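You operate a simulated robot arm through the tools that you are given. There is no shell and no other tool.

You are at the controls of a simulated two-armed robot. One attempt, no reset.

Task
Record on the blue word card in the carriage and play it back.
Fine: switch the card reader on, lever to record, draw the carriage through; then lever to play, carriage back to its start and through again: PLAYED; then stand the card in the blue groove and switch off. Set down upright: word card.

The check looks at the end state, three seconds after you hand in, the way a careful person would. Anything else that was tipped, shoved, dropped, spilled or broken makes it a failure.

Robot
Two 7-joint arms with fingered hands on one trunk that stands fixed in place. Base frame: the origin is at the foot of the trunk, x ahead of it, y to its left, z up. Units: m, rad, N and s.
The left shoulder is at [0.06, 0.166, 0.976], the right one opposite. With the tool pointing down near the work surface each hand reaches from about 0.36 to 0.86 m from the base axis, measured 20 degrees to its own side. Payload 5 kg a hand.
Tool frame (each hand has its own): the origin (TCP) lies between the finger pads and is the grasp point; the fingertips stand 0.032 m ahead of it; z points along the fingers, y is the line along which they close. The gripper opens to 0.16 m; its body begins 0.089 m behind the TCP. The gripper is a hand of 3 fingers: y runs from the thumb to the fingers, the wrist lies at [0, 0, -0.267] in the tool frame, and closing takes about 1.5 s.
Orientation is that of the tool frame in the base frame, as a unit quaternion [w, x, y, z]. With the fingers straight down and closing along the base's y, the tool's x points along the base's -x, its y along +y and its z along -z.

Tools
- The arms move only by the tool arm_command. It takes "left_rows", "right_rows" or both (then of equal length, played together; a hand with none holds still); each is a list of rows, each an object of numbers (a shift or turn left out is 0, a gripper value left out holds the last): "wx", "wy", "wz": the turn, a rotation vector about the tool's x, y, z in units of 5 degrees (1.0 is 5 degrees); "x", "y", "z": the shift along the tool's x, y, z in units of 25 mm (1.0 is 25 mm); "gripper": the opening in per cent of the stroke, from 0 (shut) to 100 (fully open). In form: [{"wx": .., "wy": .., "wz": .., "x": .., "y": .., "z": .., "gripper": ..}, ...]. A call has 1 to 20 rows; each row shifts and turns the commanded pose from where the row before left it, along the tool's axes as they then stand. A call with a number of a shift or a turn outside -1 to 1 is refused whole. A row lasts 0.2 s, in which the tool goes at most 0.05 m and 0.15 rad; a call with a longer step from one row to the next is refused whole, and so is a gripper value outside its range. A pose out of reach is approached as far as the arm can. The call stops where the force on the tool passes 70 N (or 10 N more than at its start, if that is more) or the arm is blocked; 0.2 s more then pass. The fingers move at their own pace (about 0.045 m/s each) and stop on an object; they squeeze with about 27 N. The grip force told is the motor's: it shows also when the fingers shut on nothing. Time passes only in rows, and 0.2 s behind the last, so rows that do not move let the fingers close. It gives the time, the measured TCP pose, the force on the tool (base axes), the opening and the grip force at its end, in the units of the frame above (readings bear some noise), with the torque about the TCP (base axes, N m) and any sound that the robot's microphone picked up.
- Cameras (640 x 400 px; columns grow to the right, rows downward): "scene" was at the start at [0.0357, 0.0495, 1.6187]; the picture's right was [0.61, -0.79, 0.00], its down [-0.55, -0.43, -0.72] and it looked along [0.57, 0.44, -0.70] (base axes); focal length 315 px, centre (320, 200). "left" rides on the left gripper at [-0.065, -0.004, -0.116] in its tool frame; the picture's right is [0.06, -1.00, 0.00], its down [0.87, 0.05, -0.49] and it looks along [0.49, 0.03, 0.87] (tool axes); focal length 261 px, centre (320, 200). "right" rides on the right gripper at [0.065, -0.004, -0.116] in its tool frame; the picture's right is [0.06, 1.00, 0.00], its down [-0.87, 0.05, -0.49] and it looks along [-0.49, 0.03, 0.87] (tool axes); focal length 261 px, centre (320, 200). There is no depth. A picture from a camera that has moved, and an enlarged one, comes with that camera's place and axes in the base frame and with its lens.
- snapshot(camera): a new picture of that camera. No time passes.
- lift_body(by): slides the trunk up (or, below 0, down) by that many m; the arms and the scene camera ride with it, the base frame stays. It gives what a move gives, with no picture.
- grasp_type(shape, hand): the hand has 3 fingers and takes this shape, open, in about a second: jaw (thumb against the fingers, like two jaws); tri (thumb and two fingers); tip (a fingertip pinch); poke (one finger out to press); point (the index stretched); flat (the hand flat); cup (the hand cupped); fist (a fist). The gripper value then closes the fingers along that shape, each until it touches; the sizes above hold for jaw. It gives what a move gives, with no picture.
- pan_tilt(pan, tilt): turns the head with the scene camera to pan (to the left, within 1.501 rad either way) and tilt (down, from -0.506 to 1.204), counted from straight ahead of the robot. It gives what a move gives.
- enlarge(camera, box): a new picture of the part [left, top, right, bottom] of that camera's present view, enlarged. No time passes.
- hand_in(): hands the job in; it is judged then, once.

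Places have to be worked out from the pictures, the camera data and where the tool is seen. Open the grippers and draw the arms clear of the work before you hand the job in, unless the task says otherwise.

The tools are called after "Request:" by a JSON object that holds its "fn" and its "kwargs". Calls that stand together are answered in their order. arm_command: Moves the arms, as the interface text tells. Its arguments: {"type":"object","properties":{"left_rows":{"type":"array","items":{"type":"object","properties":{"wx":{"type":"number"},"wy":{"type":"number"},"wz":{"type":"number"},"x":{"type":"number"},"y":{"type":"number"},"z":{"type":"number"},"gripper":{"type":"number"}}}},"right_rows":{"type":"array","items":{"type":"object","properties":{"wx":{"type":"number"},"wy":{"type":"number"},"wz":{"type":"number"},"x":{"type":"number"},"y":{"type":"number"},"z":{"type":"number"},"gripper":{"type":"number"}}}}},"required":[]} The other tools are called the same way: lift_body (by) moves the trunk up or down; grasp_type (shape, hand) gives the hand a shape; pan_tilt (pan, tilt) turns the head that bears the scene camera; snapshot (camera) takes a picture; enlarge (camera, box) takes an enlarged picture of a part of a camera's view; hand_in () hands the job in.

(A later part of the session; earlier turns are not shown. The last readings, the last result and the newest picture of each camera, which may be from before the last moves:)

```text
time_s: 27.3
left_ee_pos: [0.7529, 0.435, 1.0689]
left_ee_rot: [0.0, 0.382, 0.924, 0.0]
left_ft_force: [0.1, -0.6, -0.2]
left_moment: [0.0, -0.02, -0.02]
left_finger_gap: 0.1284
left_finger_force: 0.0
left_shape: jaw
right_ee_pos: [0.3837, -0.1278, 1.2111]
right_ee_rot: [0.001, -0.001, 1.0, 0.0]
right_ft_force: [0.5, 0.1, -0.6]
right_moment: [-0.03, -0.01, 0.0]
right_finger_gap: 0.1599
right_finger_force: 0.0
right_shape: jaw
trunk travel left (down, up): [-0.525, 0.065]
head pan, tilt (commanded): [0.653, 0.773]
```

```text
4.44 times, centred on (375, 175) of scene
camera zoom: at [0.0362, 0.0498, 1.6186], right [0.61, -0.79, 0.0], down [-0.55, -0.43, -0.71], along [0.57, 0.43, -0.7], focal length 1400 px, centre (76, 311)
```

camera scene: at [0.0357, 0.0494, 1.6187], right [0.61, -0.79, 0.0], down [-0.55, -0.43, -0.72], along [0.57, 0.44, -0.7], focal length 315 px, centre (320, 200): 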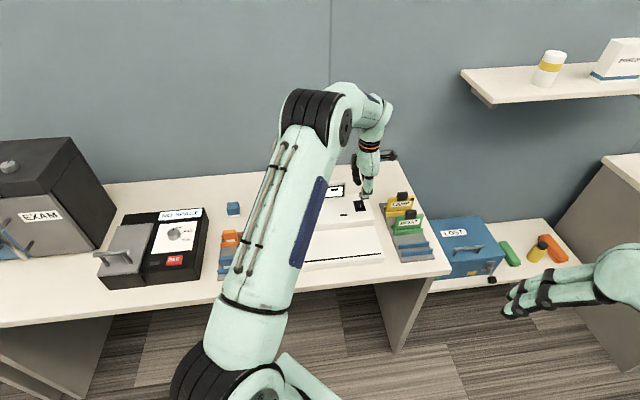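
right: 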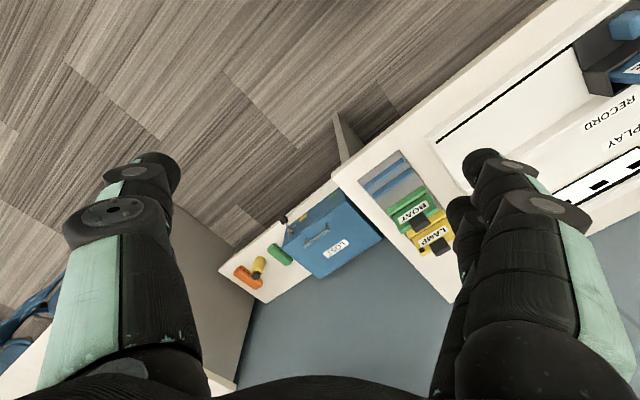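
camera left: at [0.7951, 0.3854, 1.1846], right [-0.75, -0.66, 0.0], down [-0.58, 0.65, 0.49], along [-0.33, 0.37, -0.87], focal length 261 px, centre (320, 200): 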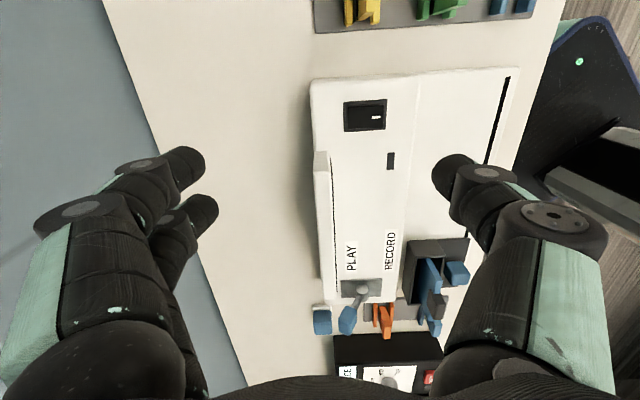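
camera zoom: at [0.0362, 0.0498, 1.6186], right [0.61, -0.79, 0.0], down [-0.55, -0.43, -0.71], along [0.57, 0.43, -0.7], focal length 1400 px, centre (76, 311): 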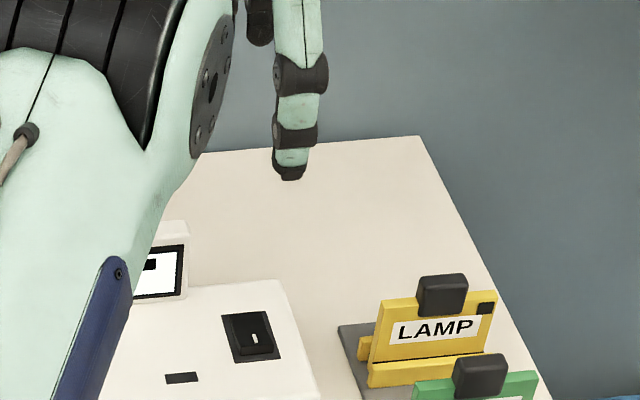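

The thumb tip is at about u 0.224, n 0.760, so I shift 8 mm away from me to sit over the rocker's near half, and descend to about 4 cm above it.

Request:
{"fn": "arm_command", "kwargs": {"left_rows": [{"y": 0.3}, {"z": 1}, {"z": 1}, {"z": 1}, {"z": 1}, {"z": 1}, {}]}}

Request:
{"fn": "snapshot", "kwargs": {"camera": "left"}}

Request:
{"fn": "enlarge", "kwargs": {"camera": "scene", "box": [335, 160, 405, 220]}}

```text
time_s: 28.9
left_ee_pos: [0.7581, 0.4409, 0.9412]
left_ee_rot: [0.0, 0.382, 0.924, 0.0]
left_ft_force: [-0.6, 0.5, -0.1]
left_moment: [0.03, 0.01, -0.01]
left_finger_gap: 0.1282
left_finger_force: 0.0
left_shape: jaw
right_ee_pos: [0.383, -0.1286, 1.2117]
right_ee_rot: [0.0, 0.0, 1.0, 0.001]
right_ft_force: [-0.1, -0.6, -0.3]
right_moment: [0.03, -0.01, -0.01]
right_finger_gap: 0.1598
right_finger_force: 0.0
right_shape: jaw
trunk travel left (down, up): [-0.525, 0.065]
head pan, tilt (commanded): [0.653, 0.773]
```

```text
taken
camera left: at [0.8019, 0.3905, 1.0569], right [-0.75, -0.66, 0.0], down [-0.58, 0.65, 0.49], along [-0.33, 0.37, -0.87], focal length 261 px, centre (320, 200)
```

left: 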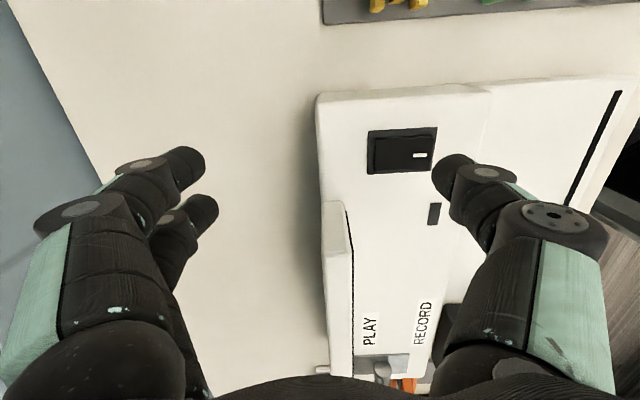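

```text
6.67 times, centred on (370, 190) of scene
camera zoom: at [0.0354, 0.0491, 1.6187], right [0.61, -0.79, 0.0], down [-0.55, -0.42, -0.72], along [0.57, 0.44, -0.7], focal length 2100 px, centre (-13, 267)
```

zoom: 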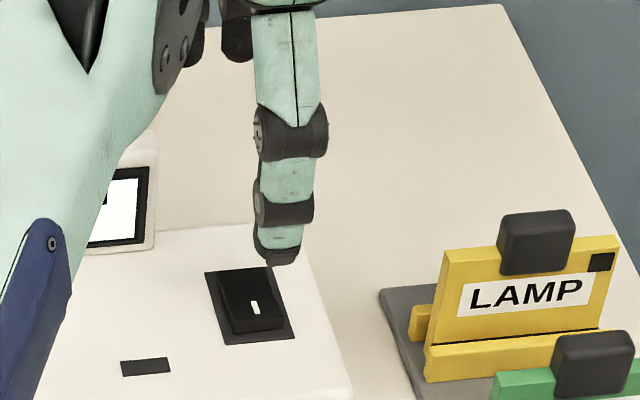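

The thumb tip is about 3.5 cm above the rocker, 5 mm too near and to the right. I trim that and lower it in small steps to press.

Request:
{"fn": "arm_command", "kwargs": {"left_rows": [{"y": 0.2, "x": 0.2}, {"z": 0.5}, {"z": 0.5}, {"z": 0.1}, {}]}}

Request:
{"fn": "enlarge", "kwargs": {"camera": "scene", "box": [345, 180, 390, 215]}}

Request:
{"fn": "enlarge", "kwargs": {"camera": "left", "box": [340, 110, 500, 220]}}

```text
time_s: 30.1
left_ee_pos: [0.7595, 0.4482, 0.9147]
left_ee_rot: [-0.001, 0.382, 0.924, 0.0]
left_ft_force: [-0.5, 0.1, 0.7]
left_moment: [0.02, 0.01, 0.03]
left_finger_gap: 0.1281
left_finger_force: 0.0
left_shape: jaw
right_ee_pos: [0.3816, -0.1293, 1.2109]
right_ee_rot: [-0.001, 0.0, 1.0, 0.0]
right_ft_force: [-0.3, 0.0, 0.2]
right_moment: [0.0, -0.02, 0.02]
right_finger_gap: 0.1596
right_finger_force: 0.1
right_shape: jaw
trunk travel left (down, up): [-0.525, 0.065]
head pan, tilt (commanded): [0.653, 0.773]
```

```text
11.43 times, centred on (368, 198) of scene
camera zoom: at [0.0358, 0.0494, 1.6187], right [0.61, -0.79, 0.0], down [-0.55, -0.43, -0.72], along [0.57, 0.44, -0.7], focal length 3601 px, centre (-223, 229)
```

zoom: 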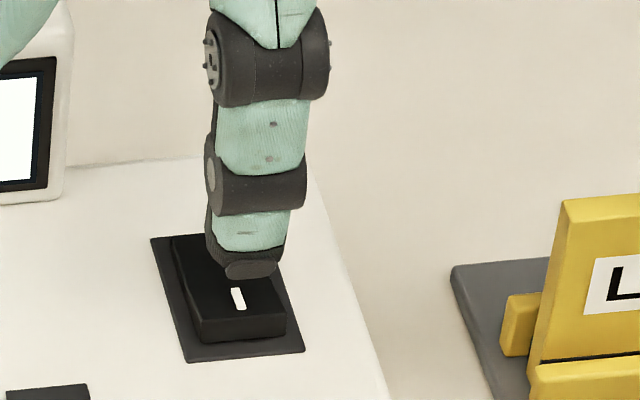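

```text
3.64 times, centred on (420, 165) of left
camera zoom: at [0.8023, 0.398, 1.0314], right [-0.75, -0.66, 0.0], down [-0.58, 0.65, 0.49], along [-0.33, 0.37, -0.87], focal length 948 px, centre (-44, 327)
```

zoom: 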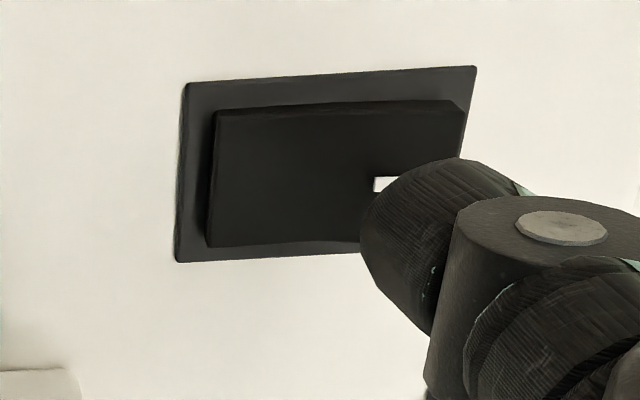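

The tip hangs about 1 cm above the mark on the near half. I press down slowly.

Request:
{"fn": "arm_command", "kwargs": {"left_rows": [{"z": 0.2}, {"z": 0.2}, {"z": 0.2}, {}]}}

Request:
{"fn": "enlarge", "kwargs": {"camera": "scene", "box": [345, 180, 390, 215]}}

```text
time_s: 31.1
left_ee_pos: [0.7587, 0.4494, 0.8999]
left_ee_rot: [0.0, 0.382, 0.924, 0.0]
left_ft_force: [-0.1, -1.2, -0.7]
left_moment: [0.02, -0.03, -0.02]
left_finger_gap: 0.1282
left_finger_force: 0.1
left_shape: jaw
right_ee_pos: [0.3825, -0.1282, 1.2108]
right_ee_rot: [0.0, 0.0, 1.0, 0.0]
right_ft_force: [-0.7, 0.6, -0.3]
right_moment: [0.04, 0.02, 0.01]
right_finger_gap: 0.16
right_finger_force: 0.1
right_shape: jaw
trunk travel left (down, up): [-0.525, 0.065]
head pan, tilt (commanded): [0.653, 0.773]
```

```text
11.43 times, centred on (368, 198) of scene
camera zoom: at [0.0357, 0.0493, 1.6187], right [0.61, -0.79, 0.0], down [-0.55, -0.43, -0.72], along [0.57, 0.44, -0.7], focal length 3601 px, centre (-223, 229)
```

zoom: 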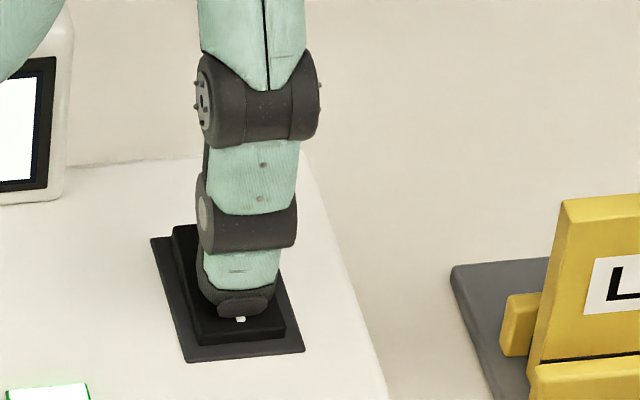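

The little window on the reader now glows green-white, so the switch seems to have tipped. I look at the switch, lamp and display.

Request:
{"fn": "enlarge", "kwargs": {"camera": "scene", "box": [330, 170, 400, 225]}}

Request:
{"fn": "enlarge", "kwargs": {"camera": "left", "box": [300, 90, 520, 240]}}

```text
7.27 times, centred on (365, 198) of scene
camera zoom: at [0.0357, 0.0493, 1.6187], right [0.61, -0.79, 0.0], down [-0.55, -0.43, -0.72], along [0.57, 0.44, -0.7], focal length 2292 px, centre (-7, 218)
```

zoom: 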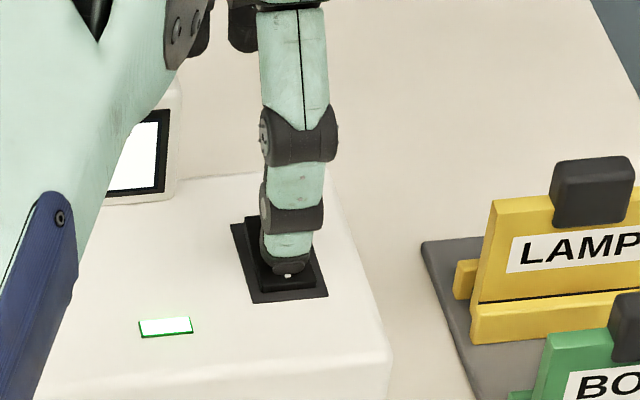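

```text
2.67 times, centred on (410, 165) of left
camera zoom: at [0.8014, 0.3989, 1.0162], right [-0.75, -0.66, 0.0], down [-0.58, 0.65, 0.49], along [-0.33, 0.37, -0.87], focal length 695 px, centre (80, 293)
```

zoom: 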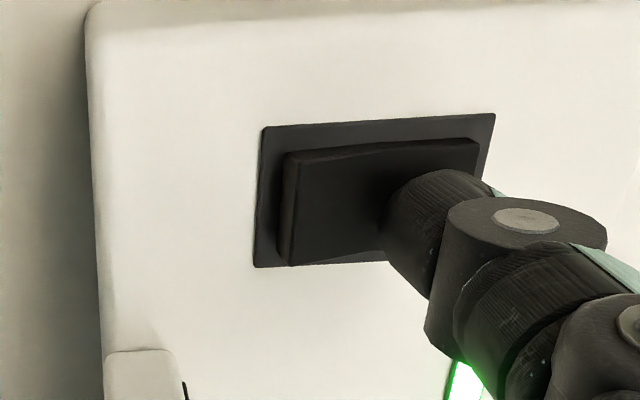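

The lamp is lit, so the reader is on. I lift straight up, close the fingers into a compact tip, and go over to a point behind the lever knob (u −0.074, n 0.875), staying high.

Request:
{"fn": "arm_command", "kwargs": {"left_rows": [{"z": -1}, {"z": -1}, {"z": -1}, {"z": -1}, {"z": -1}, {"z": -1}, {"z": -0.5, "gripper": 0}]}}

Request:
{"fn": "arm_command", "kwargs": {"left_rows": [{"x": 1}, {"x": 1}, {"x": 1}, {"x": 1}, {"x": 1}, {"x": 1}, {"x": 1}, {"x": 1}, {"x": 1}, {"x": 1}, {"x": 1}, {"x": 0.68, "y": 0.83}, {}]}}

Request:
{"fn": "snapshot", "kwargs": {"camera": "left"}}

Request:
{"fn": "snapshot", "kwargs": {"camera": "scene"}}

```text
time_s: 32.7
left_ee_pos: [0.7579, 0.4474, 1.061]
left_ee_rot: [0.0, 0.382, 0.924, 0.0]
left_ft_force: [0.3, -0.1, 0.0]
left_moment: [-0.02, 0.0, -0.01]
left_finger_gap: 0.0941
left_finger_force: 0.0
left_shape: jaw
right_ee_pos: [0.3826, -0.1287, 1.2118]
right_ee_rot: [0.0, 0.0, 1.0, 0.0]
right_ft_force: [-0.8, -0.6, 0.3]
right_moment: [0.02, -0.04, 0.0]
right_finger_gap: 0.1596
right_finger_force: 0.0
right_shape: jaw
trunk travel left (down, up): [-0.525, 0.065]
head pan, tilt (commanded): [0.653, 0.773]
```

```text
time_s: 35.5
left_ee_pos: [0.5693, 0.6682, 1.0654]
left_ee_rot: [0.0, 0.381, 0.924, 0.0]
left_ft_force: [-0.7, -0.6, 0.5]
left_moment: [0.02, 0.0, -0.05]
left_finger_gap: 0.0
left_finger_force: 26.7
left_shape: jaw
right_ee_pos: [0.3815, -0.129, 1.2116]
right_ee_rot: [0.0, -0.001, 1.0, 0.001]
right_ft_force: [-1.2, -2.0, -0.2]
right_moment: [0.04, 0.01, -0.04]
right_finger_gap: 0.1599
right_finger_force: 0.0
right_shape: jaw
trunk travel left (down, up): [-0.525, 0.065]
head pan, tilt (commanded): [0.653, 0.773]
```

```text
taken
camera left: at [0.6117, 0.6189, 1.1814], right [-0.75, -0.66, 0.0], down [-0.58, 0.65, 0.49], along [-0.32, 0.37, -0.87], focal length 261 px, centre (320, 200)
```

left: 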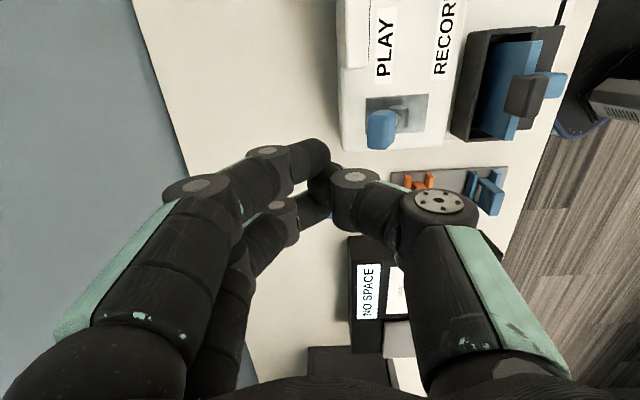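

```text
taken
camera scene: at [0.0351, 0.0486, 1.6188], right [0.61, -0.79, 0.0], down [-0.55, -0.42, -0.72], along [0.57, 0.44, -0.7], focal length 315 px, centre (320, 200)
```

scene: 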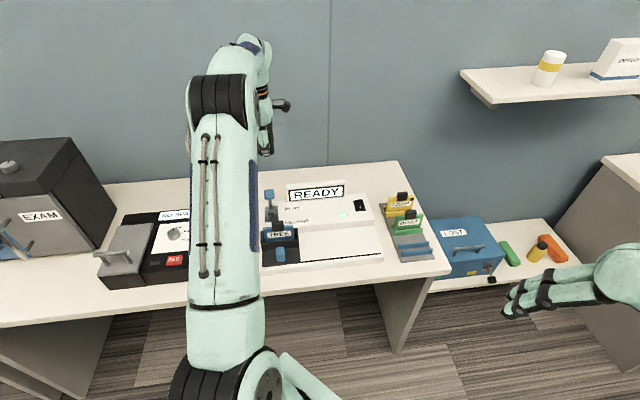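

The display reads READY. The knob is just on the near side of the closed fingertips; I move 1 cm further back and descend behind the knob to its height.

Request:
{"fn": "arm_command", "kwargs": {"left_rows": [{"y": 0.4, "x": 0.12}, {"z": 1}, {"z": 1}, {"z": 1}, {"z": 1}, {"z": 1}, {}]}}

Request:
{"fn": "snapshot", "kwargs": {"camera": "left"}}

Request:
{"fn": "enlarge", "kwargs": {"camera": "scene", "box": [230, 140, 350, 240]}}

```text
time_s: 37.1
left_ee_pos: [0.5721, 0.6789, 0.9407]
left_ee_rot: [0.0, 0.382, 0.924, 0.0]
left_ft_force: [-0.4, -0.3, 0.0]
left_moment: [0.03, 0.02, 0.0]
left_finger_gap: 0.0001
left_finger_force: 27.3
left_shape: jaw
right_ee_pos: [0.3814, -0.1297, 1.2111]
right_ee_rot: [0.0, 0.0, 1.0, 0.001]
right_ft_force: [0.5, -0.2, 0.4]
right_moment: [0.02, 0.02, 0.0]
right_finger_gap: 0.1602
right_finger_force: 0.1
right_shape: jaw
trunk travel left (down, up): [-0.525, 0.065]
head pan, tilt (commanded): [0.653, 0.773]
```

```text
taken
camera left: at [0.616, 0.6291, 1.0571], right [-0.75, -0.66, 0.0], down [-0.58, 0.65, 0.49], along [-0.33, 0.37, -0.87], focal length 261 px, centre (320, 200)
```

left: 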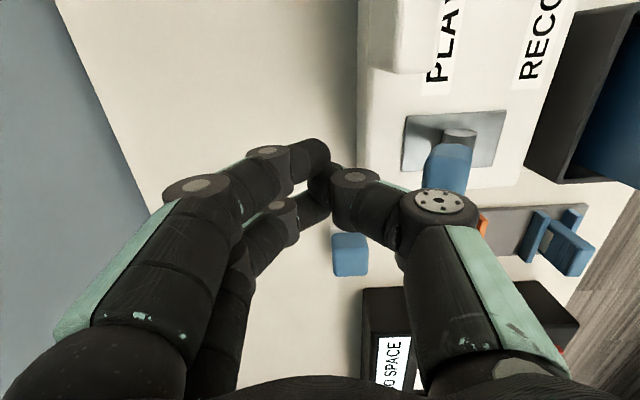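

```text
4.00 times, centred on (290, 190) of scene
camera zoom: at [0.0355, 0.0492, 1.6187], right [0.61, -0.79, 0.0], down [-0.55, -0.42, -0.72], along [0.57, 0.44, -0.7], focal length 1260 px, centre (440, 240)
```

zoom: 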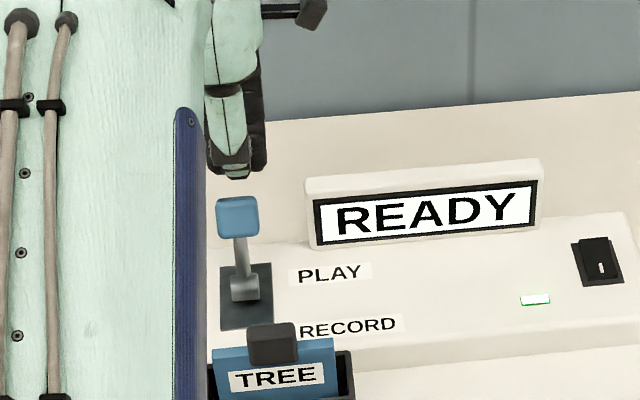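

The closed fingertips are behind the knob in line with it. I pull toward the robot (−n) in small rows.

Request:
{"fn": "arm_command", "kwargs": {"left_rows": [{"y": -0.4}, {"y": -0.4}, {"y": -0.4}, {"y": -0.4}, {"y": -0.4}, {"y": -0.3}, {}]}}

Request:
{"fn": "snapshot", "kwargs": {"camera": "left"}}

Request:
{"fn": "enlarge", "kwargs": {"camera": "scene", "box": [230, 140, 350, 240]}}

```text
time_s: 38.7
left_ee_pos: [0.5349, 0.6404, 0.946]
left_ee_rot: [0.004, 0.382, 0.924, 0.008]
left_ft_force: [18.3, 17.9, 52.3]
left_moment: [-0.34, 0.33, 0.01]
left_finger_gap: 0.0002
left_finger_force: 26.8
left_shape: jaw
right_ee_pos: [0.3808, -0.1309, 1.211]
right_ee_rot: [0.001, 0.0, 1.0, 0.0]
right_ft_force: [0.2, 0.0, 0.4]
right_moment: [0.0, 0.01, 0.0]
right_finger_gap: 0.1599
right_finger_force: 0.1
right_shape: jaw
trunk travel left (down, up): [-0.525, 0.065]
head pan, tilt (commanded): [0.653, 0.773]
```

```text
taken
camera left: at [0.5757, 0.5894, 1.0635], right [-0.75, -0.66, -0.02], down [-0.58, 0.65, 0.49], along [-0.31, 0.38, -0.87], focal length 261 px, centre (320, 200)
```

left: 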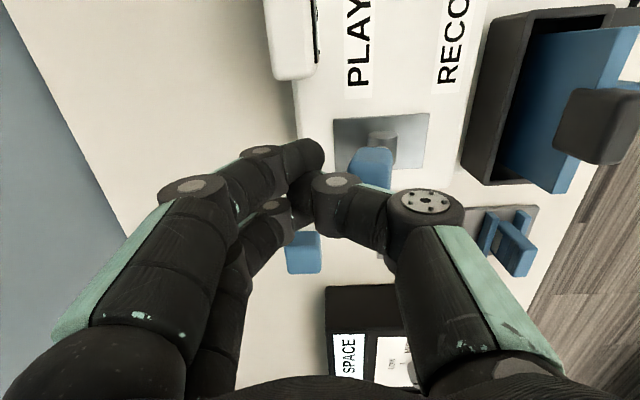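

```text
4.00 times, centred on (290, 190) of scene
camera zoom: at [0.0342, 0.0472, 1.6192], right [0.61, -0.79, 0.0], down [-0.55, -0.42, -0.72], along [0.57, 0.44, -0.7], focal length 1260 px, centre (440, 240)
```

zoom: 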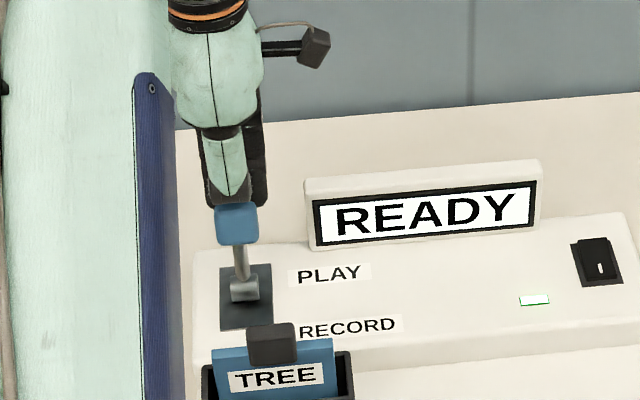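

The force reads 52 N upward: the thumb's knuckle is bearing down on top of the knob rather than pulling it, and the lever hasn't moved. I back off away from it and rise.

Request:
{"fn": "arm_command", "kwargs": {"left_rows": [{"y": 0.5}, {"y": 0.5}, {"y": 0.5}, {"y": 0.5}, {"z": -1}, {"z": -1}, {"z": -1}, {"z": -1}, {"z": -1}]}}

Request:
{"fn": "grasp_type", "kwargs": {"hand": "left", "shape": "flat"}}

Request:
{"fn": "snapshot", "kwargs": {"camera": "left"}}

Request:
{"fn": "enlarge", "kwargs": {"camera": "scene", "box": [210, 80, 350, 240]}}

```text
time_s: 40.7
left_ee_pos: [0.5667, 0.6746, 1.0637]
left_ee_rot: [-0.001, 0.381, 0.925, -0.001]
left_ft_force: [0.5, -0.2, 0.2]
left_moment: [0.0, -0.02, -0.01]
left_finger_gap: 0.0
left_finger_force: 27.3
left_shape: jaw
right_ee_pos: [0.3811, -0.1279, 1.2103]
right_ee_rot: [0.001, -0.001, 1.0, 0.0]
right_ft_force: [0.7, 0.5, -0.2]
right_moment: [0.01, 0.01, 0.0]
right_finger_gap: 0.1598
right_finger_force: 0.0
right_shape: jaw
trunk travel left (down, up): [-0.525, 0.065]
head pan, tilt (commanded): [0.653, 0.773]
```

```text
time_s: 41.6
left_ee_pos: [0.5655, 0.6739, 1.0628]
left_ee_rot: [0.0, 0.383, 0.924, 0.0]
left_ft_force: [1.0, -0.3, -0.6]
left_moment: [0.0, 0.01, 0.01]
left_finger_gap: 0.0
left_finger_force: 0.1
left_shape: flat
right_ee_pos: [0.3825, -0.1278, 1.2097]
right_ee_rot: [0.0, 0.0, 1.0, 0.0]
right_ft_force: [-0.6, 0.4, -0.9]
right_moment: [-0.01, 0.02, 0.01]
right_finger_gap: 0.1599
right_finger_force: 0.0
right_shape: jaw
trunk travel left (down, up): [-0.525, 0.065]
head pan, tilt (commanded): [0.653, 0.773]
```

```text
taken
camera left: at [0.6083, 0.6253, 1.1793], right [-0.75, -0.66, 0.0], down [-0.58, 0.65, 0.49], along [-0.33, 0.37, -0.87], focal length 261 px, centre (320, 200)
```

left: 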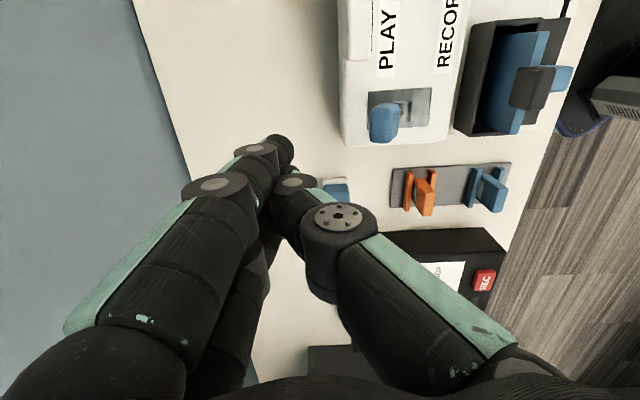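

```text
2.50 times, centred on (280, 160) of scene
camera zoom: at [0.0357, 0.0496, 1.6187], right [0.61, -0.79, 0.0], down [-0.55, -0.43, -0.72], along [0.57, 0.44, -0.7], focal length 788 px, centre (420, 300)
```

zoom: 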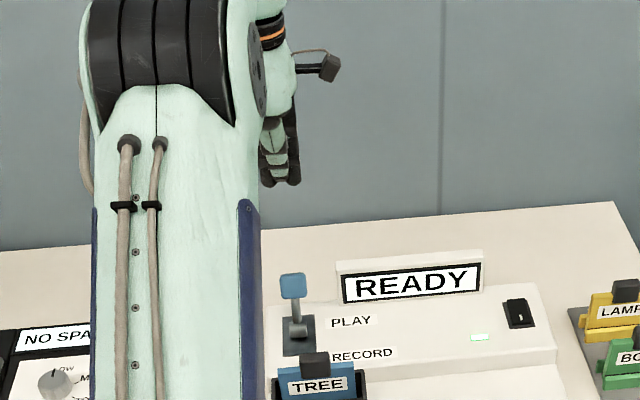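

The flat shape still flares out at the knuckle. A cleaner way is to turn the hand 90° so the knob is pushed by the straight flank of the closed fingers; I take jaw again, closed, and turn to +45° at this height.

Request:
{"fn": "grasp_type", "kwargs": {"hand": "left", "shape": "jaw"}}

Request:
{"fn": "arm_command", "kwargs": {"left_rows": [{"wz": -1, "gripper": 0}, {"wz": -1}, {"wz": -1}, {"wz": -1}, {"wz": -1}, {"wz": -1}, {"wz": -1}, {"wz": -1}, {"wz": -1}, {"wz": -1}, {"wz": -1}, {"wz": -1}, {"wz": -1}, {"wz": -1}, {"wz": -1}, {"wz": -1}, {"wz": -1}, {"wz": -1}, {}]}}

Request:
{"fn": "snapshot", "kwargs": {"camera": "left"}}

Request:
{"fn": "enlarge", "kwargs": {"camera": "scene", "box": [210, 80, 350, 240]}}

```text
time_s: 42.5
left_ee_pos: [0.5661, 0.6752, 1.0634]
left_ee_rot: [0.001, 0.382, 0.924, 0.0]
left_ft_force: [0.4, -0.4, 0.9]
left_moment: [0.02, -0.01, 0.0]
left_finger_gap: 0.16
left_finger_force: 0.0
left_shape: jaw
right_ee_pos: [0.3824, -0.1287, 1.2113]
right_ee_rot: [-0.001, 0.0, 1.0, 0.001]
right_ft_force: [0.5, -0.3, 0.2]
right_moment: [0.02, 0.0, 0.01]
right_finger_gap: 0.1597
right_finger_force: 0.1
right_shape: jaw
trunk travel left (down, up): [-0.525, 0.065]
head pan, tilt (commanded): [0.653, 0.773]
```

```text
time_s: 46.5
left_ee_pos: [0.5682, 0.6731, 1.064]
left_ee_rot: [0.0, -0.383, 0.924, 0.0]
left_ft_force: [0.1, -0.7, 0.2]
left_moment: [0.02, -0.01, 0.02]
left_finger_gap: 0.0002
left_finger_force: 26.6
left_shape: jaw
right_ee_pos: [0.3816, -0.128, 1.2113]
right_ee_rot: [0.001, 0.0, 1.0, 0.0]
right_ft_force: [-0.4, 0.1, -0.9]
right_moment: [0.01, 0.05, -0.02]
right_finger_gap: 0.1598
right_finger_force: 0.1
right_shape: jaw
trunk travel left (down, up): [-0.525, 0.065]
head pan, tilt (commanded): [0.653, 0.773]
```

```text
taken
camera left: at [0.6161, 0.7159, 1.1793], right [0.66, -0.75, 0.0], down [-0.65, -0.58, 0.49], along [-0.37, -0.33, -0.87], focal length 261 px, centre (320, 200)
```

left: 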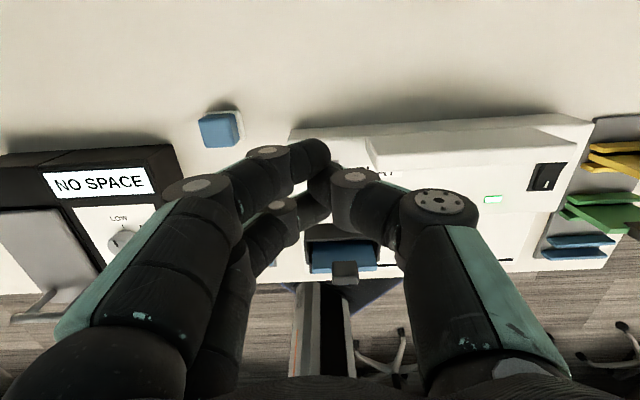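

```text
2.50 times, centred on (280, 160) of scene
camera zoom: at [0.0357, 0.0495, 1.6187], right [0.61, -0.79, 0.0], down [-0.55, -0.43, -0.72], along [0.57, 0.44, -0.7], focal length 788 px, centre (420, 300)
```

zoom: 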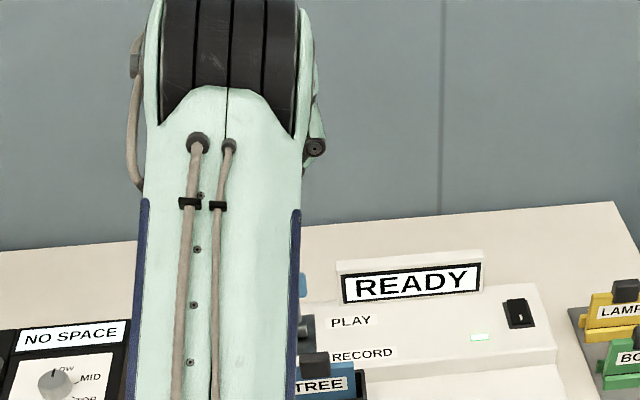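

The hand turned cleanly to +45°. The fingers sit behind the knob; I trim (6 mm right, 7 mm back) and descend to knob height behind it.

Request:
{"fn": "arm_command", "kwargs": {"left_rows": [{"x": -0.3, "y": -0.25}, {"z": 1}, {"z": 1}, {"z": 1}, {"z": 1}, {"z": 0.7}, {}]}}

Request:
{"fn": "snapshot", "kwargs": {"camera": "left"}}

Request:
{"fn": "enlarge", "kwargs": {"camera": "left", "box": [240, 120, 440, 260]}}

Request:
{"fn": "snapshot", "kwargs": {"camera": "scene"}}

```text
time_s: 48.1
left_ee_pos: [0.5775, 0.6733, 0.9468]
left_ee_rot: [0.0, -0.383, 0.924, 0.0]
left_ft_force: [-0.4, 0.4, 0.3]
left_moment: [0.03, 0.02, 0.02]
left_finger_gap: 0.0
left_finger_force: 26.7
left_shape: jaw
right_ee_pos: [0.3819, -0.1299, 1.2108]
right_ee_rot: [-0.001, 0.0, 1.0, 0.0]
right_ft_force: [-0.3, 0.0, -0.5]
right_moment: [0.0, 0.02, -0.02]
right_finger_gap: 0.1597
right_finger_force: 0.0
right_shape: jaw
trunk travel left (down, up): [-0.525, 0.065]
head pan, tilt (commanded): [0.653, 0.773]
```

```text
taken
camera left: at [0.6257, 0.7158, 1.0613], right [0.66, -0.75, 0.0], down [-0.65, -0.58, 0.49], along [-0.37, -0.33, -0.87], focal length 261 px, centre (320, 200)
```

left: 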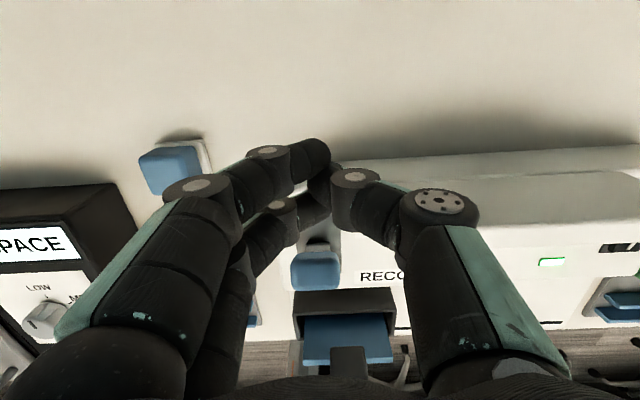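

```text
2.86 times, centred on (340, 190) of left
camera zoom: at [0.6257, 0.7158, 1.0613], right [0.66, -0.75, 0.0], down [-0.65, -0.58, 0.49], along [-0.37, -0.33, -0.87], focal length 745 px, centre (263, 229)
```

zoom: 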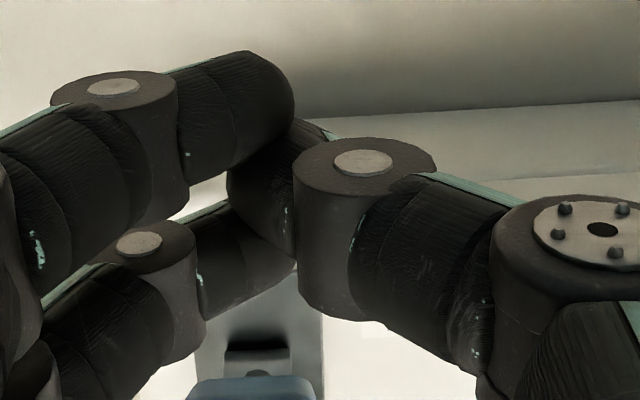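

```text
taken
camera scene: at [0.0356, 0.0495, 1.6187], right [0.61, -0.79, 0.0], down [-0.55, -0.43, -0.72], along [0.57, 0.44, -0.7], focal length 315 px, centre (320, 200)
```

scene: 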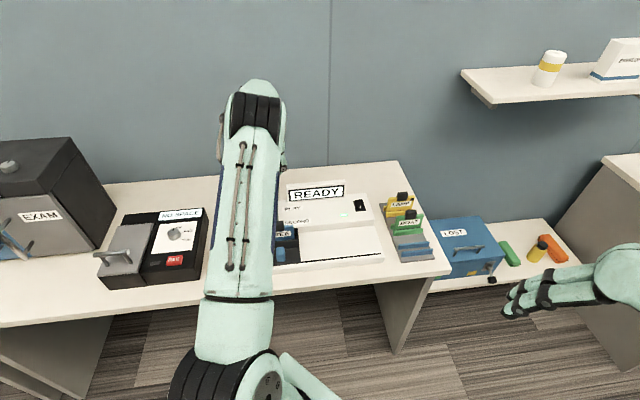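

The knob lies directly in front of the second finger's flank. I go 17 mm lower, then pull toward the robot in small rows.

Request:
{"fn": "arm_command", "kwargs": {"left_rows": [{"z": 0.7}, {"x": 0.3}, {"x": 0.3}, {"x": 0.3}, {"x": 0.3}, {"x": 0.3}, {"x": 0.3}, {}]}}

Request:
{"fn": "snapshot", "kwargs": {"camera": "left"}}

```text
time_s: 49.9
left_ee_pos: [0.5454, 0.6425, 0.9306]
left_ee_rot: [0.0, -0.383, 0.924, 0.0]
left_ft_force: [0.0, 1.5, 0.4]
left_moment: [-0.03, 0.01, -0.09]
left_finger_gap: 0.0
left_finger_force: 26.8
left_shape: jaw
right_ee_pos: [0.3823, -0.1288, 1.2105]
right_ee_rot: [0.0, 0.001, 1.0, 0.0]
right_ft_force: [0.2, -0.1, 0.1]
right_moment: [-0.02, 0.02, 0.02]
right_finger_gap: 0.1598
right_finger_force: 0.1
right_shape: jaw
trunk travel left (down, up): [-0.525, 0.065]
head pan, tilt (commanded): [0.653, 0.773]
```

```text
taken
camera left: at [0.5933, 0.6848, 1.0455], right [0.66, -0.75, 0.0], down [-0.65, -0.58, 0.49], along [-0.37, -0.33, -0.87], focal length 261 px, centre (320, 200)
```

left: 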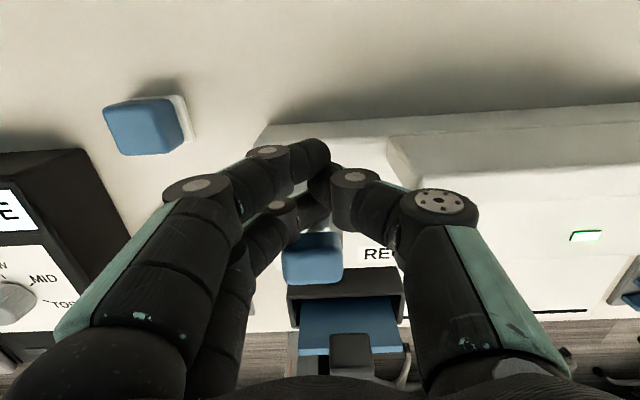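

No resistance yet and the knob is right against the finger. I pull 3 cm further.

Request:
{"fn": "arm_command", "kwargs": {"left_rows": [{"x": 0.3}, {"x": 0.3}, {"x": 0.3}, {"x": 0.3}, {}]}}

Request:
{"fn": "snapshot", "kwargs": {"camera": "left"}}

Request:
{"fn": "enlarge", "kwargs": {"camera": "scene", "box": [230, 150, 350, 250]}}

```text
time_s: 51.1
left_ee_pos: [0.5245, 0.6209, 0.9278]
left_ee_rot: [0.001, -0.383, 0.924, 0.0]
left_ft_force: [0.4, 1.6, 0.4]
left_moment: [0.03, 0.04, -0.04]
left_finger_gap: 0.0001
left_finger_force: 27.0
left_shape: jaw
right_ee_pos: [0.3822, -0.129, 1.2103]
right_ee_rot: [0.0, 0.0, 1.0, -0.001]
right_ft_force: [-0.1, 0.2, 0.7]
right_moment: [0.0, 0.0, -0.01]
right_finger_gap: 0.1598
right_finger_force: 0.2
right_shape: jaw
trunk travel left (down, up): [-0.525, 0.065]
head pan, tilt (commanded): [0.653, 0.773]
```

```text
taken
camera left: at [0.5728, 0.663, 1.0438], right [0.66, -0.75, 0.0], down [-0.65, -0.58, 0.49], along [-0.37, -0.33, -0.87], focal length 261 px, centre (320, 200)
```

left: 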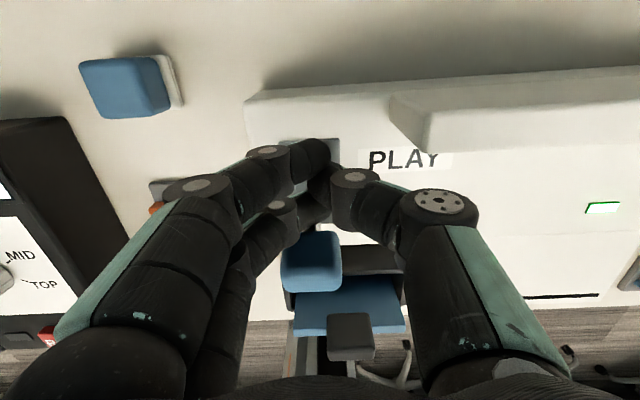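

```text
4.00 times, centred on (290, 200) of scene
camera zoom: at [0.0357, 0.0497, 1.6187], right [0.61, -0.79, 0.0], down [-0.55, -0.43, -0.72], along [0.57, 0.44, -0.7], focal length 1260 px, centre (440, 200)
```

zoom: 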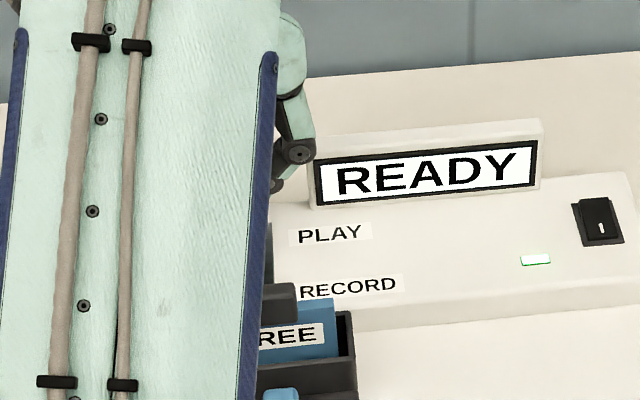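

The lever knob has passed its pivot (about n 0.77) and moves freely with the finger. I pull on in small rows until it meets its stop.

Request:
{"fn": "arm_command", "kwargs": {"left_rows": [{"x": 0.2}, {"x": 0.2}, {"x": 0.2}, {}]}}

Request:
{"fn": "snapshot", "kwargs": {"camera": "left"}}

```text
time_s: 52.1
left_ee_pos: [0.5159, 0.6111, 0.9297]
left_ee_rot: [0.002, -0.383, 0.924, 0.001]
left_ft_force: [10.5, 9.8, 1.7]
left_moment: [0.22, -0.25, -0.12]
left_finger_gap: 0.0
left_finger_force: 27.1
left_shape: jaw
right_ee_pos: [0.3834, -0.1284, 1.2113]
right_ee_rot: [0.0, 0.001, 1.0, 0.0]
right_ft_force: [0.0, -0.6, -0.6]
right_moment: [-0.01, 0.01, -0.02]
right_finger_gap: 0.1599
right_finger_force: 0.1
right_shape: jaw
trunk travel left (down, up): [-0.525, 0.065]
head pan, tilt (commanded): [0.653, 0.773]
```

```text
taken
camera left: at [0.564, 0.6536, 1.0457], right [0.66, -0.75, 0.0], down [-0.65, -0.58, 0.49], along [-0.37, -0.32, -0.87], focal length 261 px, centre (320, 200)
```

left: 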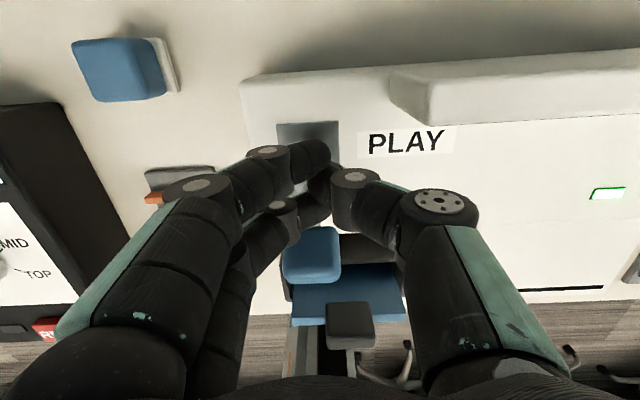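

About 14 N along n shows the lever is against its RECORD stop. I back off behind it, rise and check.

Request:
{"fn": "arm_command", "kwargs": {"left_rows": [{"x": -0.5}, {"x": -0.5}, {"x": -0.5}, {"z": -1}, {"z": -1}, {"z": -1}, {"z": -1}, {"z": -1}, {}]}}

Request:
{"fn": "enlarge", "kwargs": {"camera": "left", "box": [200, 120, 440, 270]}}

```text
time_s: 54.1
left_ee_pos: [0.5401, 0.6347, 1.0516]
left_ee_rot: [0.0, -0.383, 0.924, 0.001]
left_ft_force: [-0.4, 0.1, -0.4]
left_moment: [-0.01, 0.04, 0.01]
left_finger_gap: 0.0
left_finger_force: 27.1
left_shape: jaw
right_ee_pos: [0.3823, -0.1284, 1.2115]
right_ee_rot: [0.0, 0.0, 1.0, 0.0]
right_ft_force: [-0.5, -0.6, 0.3]
right_moment: [0.0, 0.01, 0.0]
right_finger_gap: 0.1599
right_finger_force: 0.0
right_shape: jaw
trunk travel left (down, up): [-0.525, 0.065]
head pan, tilt (commanded): [0.653, 0.773]
```

```text
2.67 times, centred on (320, 195) of left
camera zoom: at [0.5891, 0.6775, 1.1679], right [0.66, -0.75, 0.0], down [-0.65, -0.58, 0.49], along [-0.37, -0.33, -0.87], focal length 695 px, centre (320, 213)
```

zoom: 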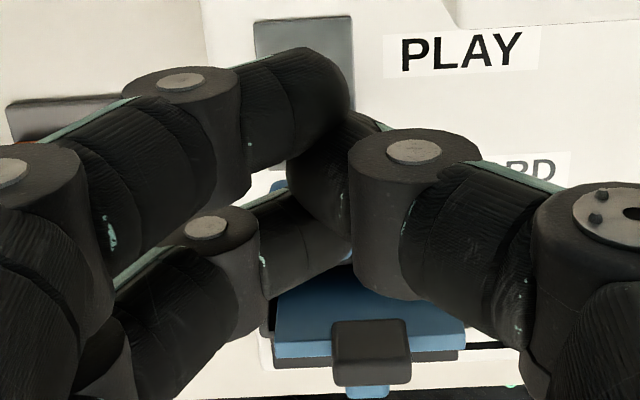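

The hand is clear of the lever. Next I move over the carriage knob (u −0.051, n 0.610) at this height while opening the jaw to half, and check the lever and the alignment from the cameras.

Request:
{"fn": "arm_command", "kwargs": {"left_rows": [{"x": 1, "gripper": 50}, {"x": 1}, {"x": 1}, {"x": 1}, {"x": 1}, {"x": 1}, {"x": 1}, {"x": 1}, {"x": 0.83, "y": -0.64}, {}, {}]}}

Request:
{"fn": "snapshot", "kwargs": {"camera": "left"}}

Request:
{"fn": "snapshot", "kwargs": {"camera": "scene"}}

```text
time_s: 56.5
left_ee_pos: [0.3953, 0.4708, 1.0508]
left_ee_rot: [0.001, -0.382, 0.924, 0.0]
left_ft_force: [0.0, -0.3, 0.8]
left_moment: [0.02, 0.0, 0.05]
left_finger_gap: 0.0799
left_finger_force: 0.0
left_shape: jaw
right_ee_pos: [0.3835, -0.1293, 1.211]
right_ee_rot: [0.0, 0.0, 1.0, 0.002]
right_ft_force: [0.2, 0.8, 0.4]
right_moment: [0.01, -0.02, -0.03]
right_finger_gap: 0.16
right_finger_force: 0.1
right_shape: jaw
trunk travel left (down, up): [-0.525, 0.065]
head pan, tilt (commanded): [0.653, 0.773]
```

```text
taken
camera left: at [0.4439, 0.5129, 1.1672], right [0.66, -0.75, 0.0], down [-0.65, -0.58, 0.49], along [-0.37, -0.33, -0.87], focal length 261 px, centre (320, 200)
```

left: 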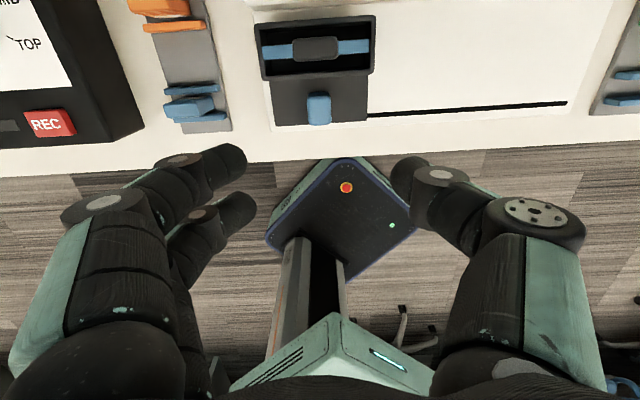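

```text
taken
camera scene: at [0.0357, 0.0493, 1.6187], right [0.61, -0.79, 0.0], down [-0.55, -0.42, -0.72], along [0.57, 0.44, -0.7], focal length 315 px, centre (320, 200)
```

scene: 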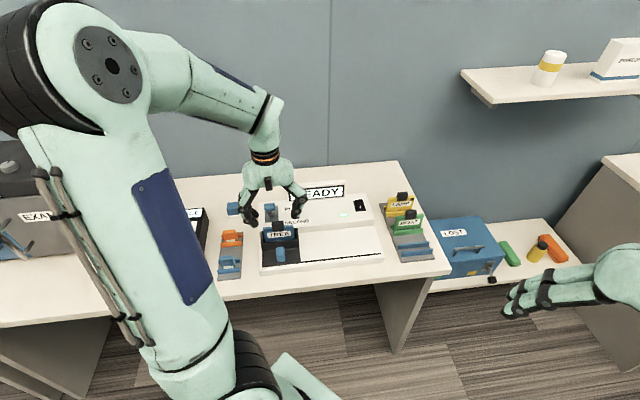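

The jaw hangs over the front of the carriage. I zoom in on the carriage and lever to confirm positions.

Request:
{"fn": "enlarge", "kwargs": {"camera": "scene", "box": [235, 180, 325, 275]}}

Request:
{"fn": "enlarge", "kwargs": {"camera": "left", "box": [230, 0, 410, 135]}}

```text
4.21 times, centred on (280, 228) of scene
camera zoom: at [0.0357, 0.0493, 1.6187], right [0.61, -0.79, 0.0], down [-0.55, -0.42, -0.72], along [0.57, 0.44, -0.7], focal length 1327 px, centre (488, 84)
```

zoom: 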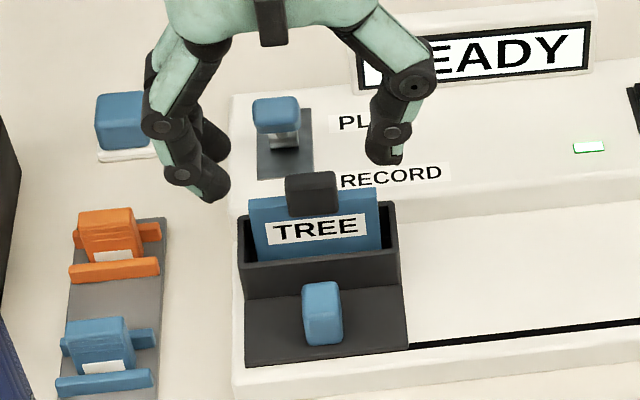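

```text
2.96 times, centred on (320, 68) of left
camera zoom: at [0.4439, 0.5129, 1.1672], right [0.66, -0.75, 0.0], down [-0.65, -0.58, 0.49], along [-0.37, -0.33, -0.87], focal length 772 px, centre (320, 593)
```

zoom: 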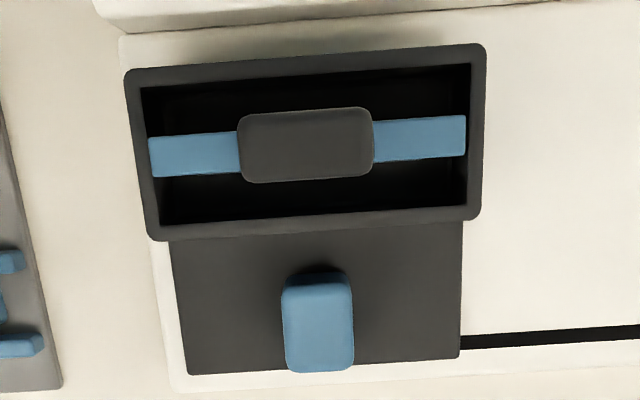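

The lever now leans to RECORD. The jaw straddles the carriage knob (u −0.053, n 0.624), so I descend until the fingertips are about 1 cm above the carriage plate.

Request:
{"fn": "arm_command", "kwargs": {"left_rows": [{"z": 1}, {"z": 1}, {"z": 1}, {"z": 1}, {"z": 1}, {"z": 1}, {"z": 0.6}, {}]}}

Request:
{"fn": "snapshot", "kwargs": {"camera": "left"}}

Request:
{"fn": "enlarge", "kwargs": {"camera": "scene", "box": [235, 180, 325, 280]}}

```text
time_s: 58.3
left_ee_pos: [0.3961, 0.4693, 0.8871]
left_ee_rot: [0.0, -0.382, 0.924, 0.0]
left_ft_force: [-1.2, -0.4, 0.8]
left_moment: [-0.01, 0.02, 0.01]
left_finger_gap: 0.0799
left_finger_force: 0.1
left_shape: jaw
right_ee_pos: [0.3819, -0.1281, 1.2114]
right_ee_rot: [-0.001, 0.0, 1.0, 0.0]
right_ft_force: [0.2, -0.2, -0.4]
right_moment: [0.03, 0.0, -0.03]
right_finger_gap: 0.1599
right_finger_force: 0.1
right_shape: jaw
trunk travel left (down, up): [-0.525, 0.065]
head pan, tilt (commanded): [0.653, 0.773]
```

```text
taken
camera left: at [0.4453, 0.5115, 1.0033], right [0.66, -0.75, 0.0], down [-0.65, -0.58, 0.49], along [-0.37, -0.33, -0.87], focal length 261 px, centre (320, 200)
```

left: 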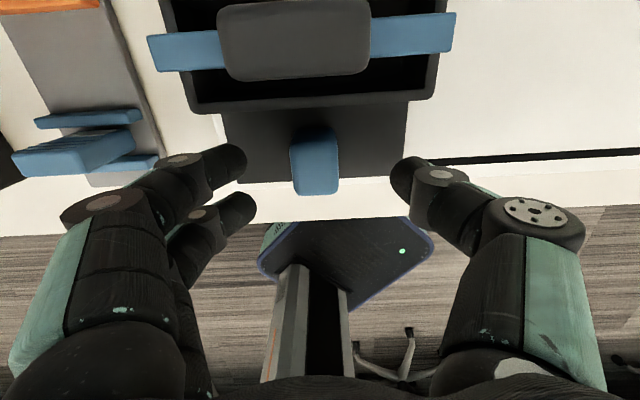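

```text
4.00 times, centred on (280, 230) of scene
camera zoom: at [0.0356, 0.0495, 1.6187], right [0.61, -0.79, 0.0], down [-0.55, -0.43, -0.72], along [0.57, 0.44, -0.7], focal length 1260 px, centre (480, 80)
```

zoom: 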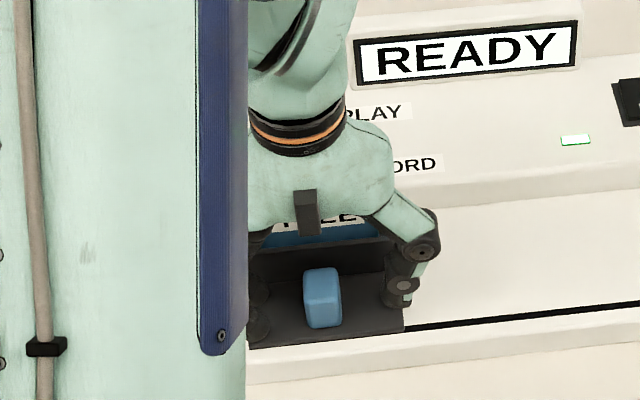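

Fingers and thumb stand on either side of the knob. I close to a loose enclosure (20%) and check.

Request:
{"fn": "arm_command", "kwargs": {"left_rows": [{"gripper": 20}, {}, {}, {}, {}, {}]}}

Request:
{"fn": "snapshot", "kwargs": {"camera": "left"}}

```text
time_s: 59.7
left_ee_pos: [0.3963, 0.4677, 0.8872]
left_ee_rot: [0.0, -0.384, 0.923, 0.0]
left_ft_force: [0.3, 0.0, -0.6]
left_moment: [0.02, -0.04, 0.02]
left_finger_gap: 0.0326
left_finger_force: 0.1
left_shape: jaw
right_ee_pos: [0.3821, -0.1289, 1.2107]
right_ee_rot: [0.0, 0.0, 1.0, -0.001]
right_ft_force: [-0.4, 0.2, -0.2]
right_moment: [-0.05, -0.02, 0.0]
right_finger_gap: 0.1597
right_finger_force: 0.0
right_shape: jaw
trunk travel left (down, up): [-0.525, 0.065]
head pan, tilt (commanded): [0.653, 0.773]
```

```text
taken
camera left: at [0.4455, 0.5115, 1.0035], right [0.66, -0.75, 0.0], down [-0.65, -0.58, 0.49], along [-0.37, -0.33, -0.87], focal length 261 px, centre (320, 200)
```

left: 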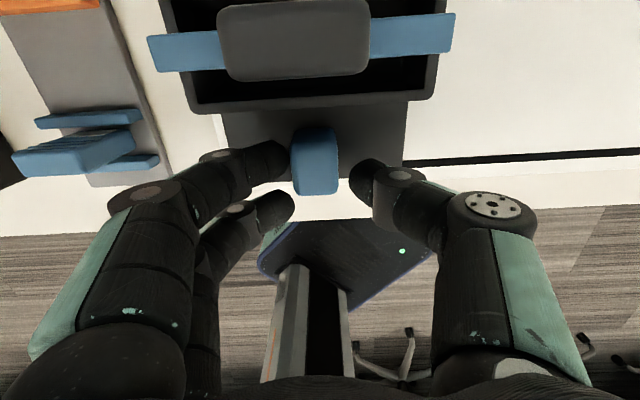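

The knob is enclosed, the finger almost touching its left side. I draw the carriage to the right (+u) steadily at about 6 cm/s, watching the force.

Request:
{"fn": "arm_command", "kwargs": {"left_rows": [{"y": -0.5}, {"y": -0.5}, {"y": -0.5}, {"y": -0.5}, {"y": -0.5}, {"y": -0.5}]}}

Request:
{"fn": "snapshot", "kwargs": {"camera": "left"}}

Request:
{"fn": "snapshot", "kwargs": {"camera": "scene"}}

```text
time_s: 61.1
left_ee_pos: [0.4502, 0.416, 0.8865]
left_ee_rot: [0.0, -0.382, 0.924, 0.0]
left_ft_force: [-0.4, 1.5, 1.0]
left_moment: [0.03, 0.03, 0.02]
left_finger_gap: 0.0333
left_finger_force: 0.0
left_shape: jaw
right_ee_pos: [0.3822, -0.13, 1.2117]
right_ee_rot: [0.0, 0.001, 1.0, 0.0]
right_ft_force: [0.8, -0.3, -0.1]
right_moment: [0.0, 0.05, 0.0]
right_finger_gap: 0.1601
right_finger_force: 0.0
right_shape: jaw
trunk travel left (down, up): [-0.525, 0.065]
head pan, tilt (commanded): [0.653, 0.773]
```

```text
taken
camera left: at [0.4982, 0.4592, 1.0027], right [0.66, -0.75, 0.0], down [-0.65, -0.58, 0.49], along [-0.37, -0.33, -0.87], focal length 261 px, centre (320, 200)
```

left: 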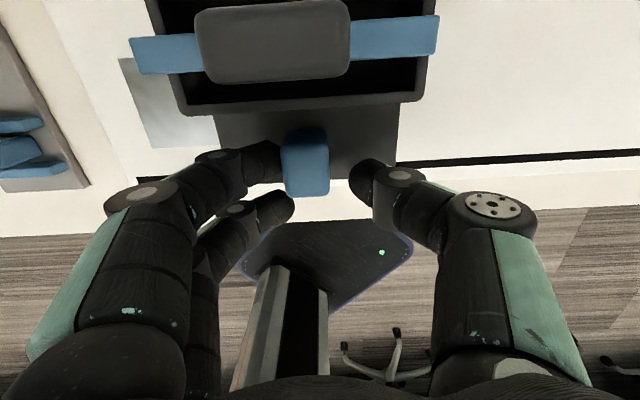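

```text
taken
camera scene: at [0.0357, 0.0493, 1.6187], right [0.61, -0.79, 0.0], down [-0.55, -0.42, -0.72], along [0.57, 0.44, -0.7], focal length 315 px, centre (320, 200)
```

scene: 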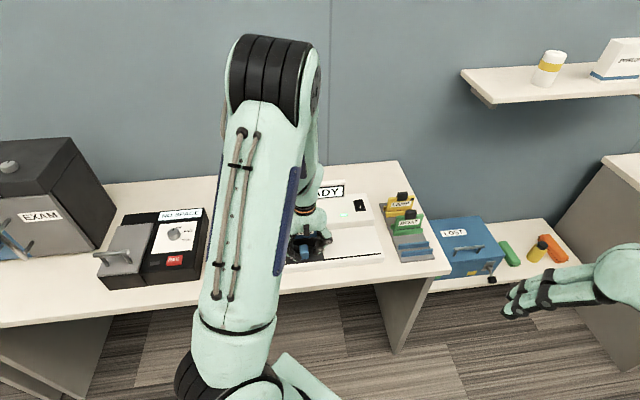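

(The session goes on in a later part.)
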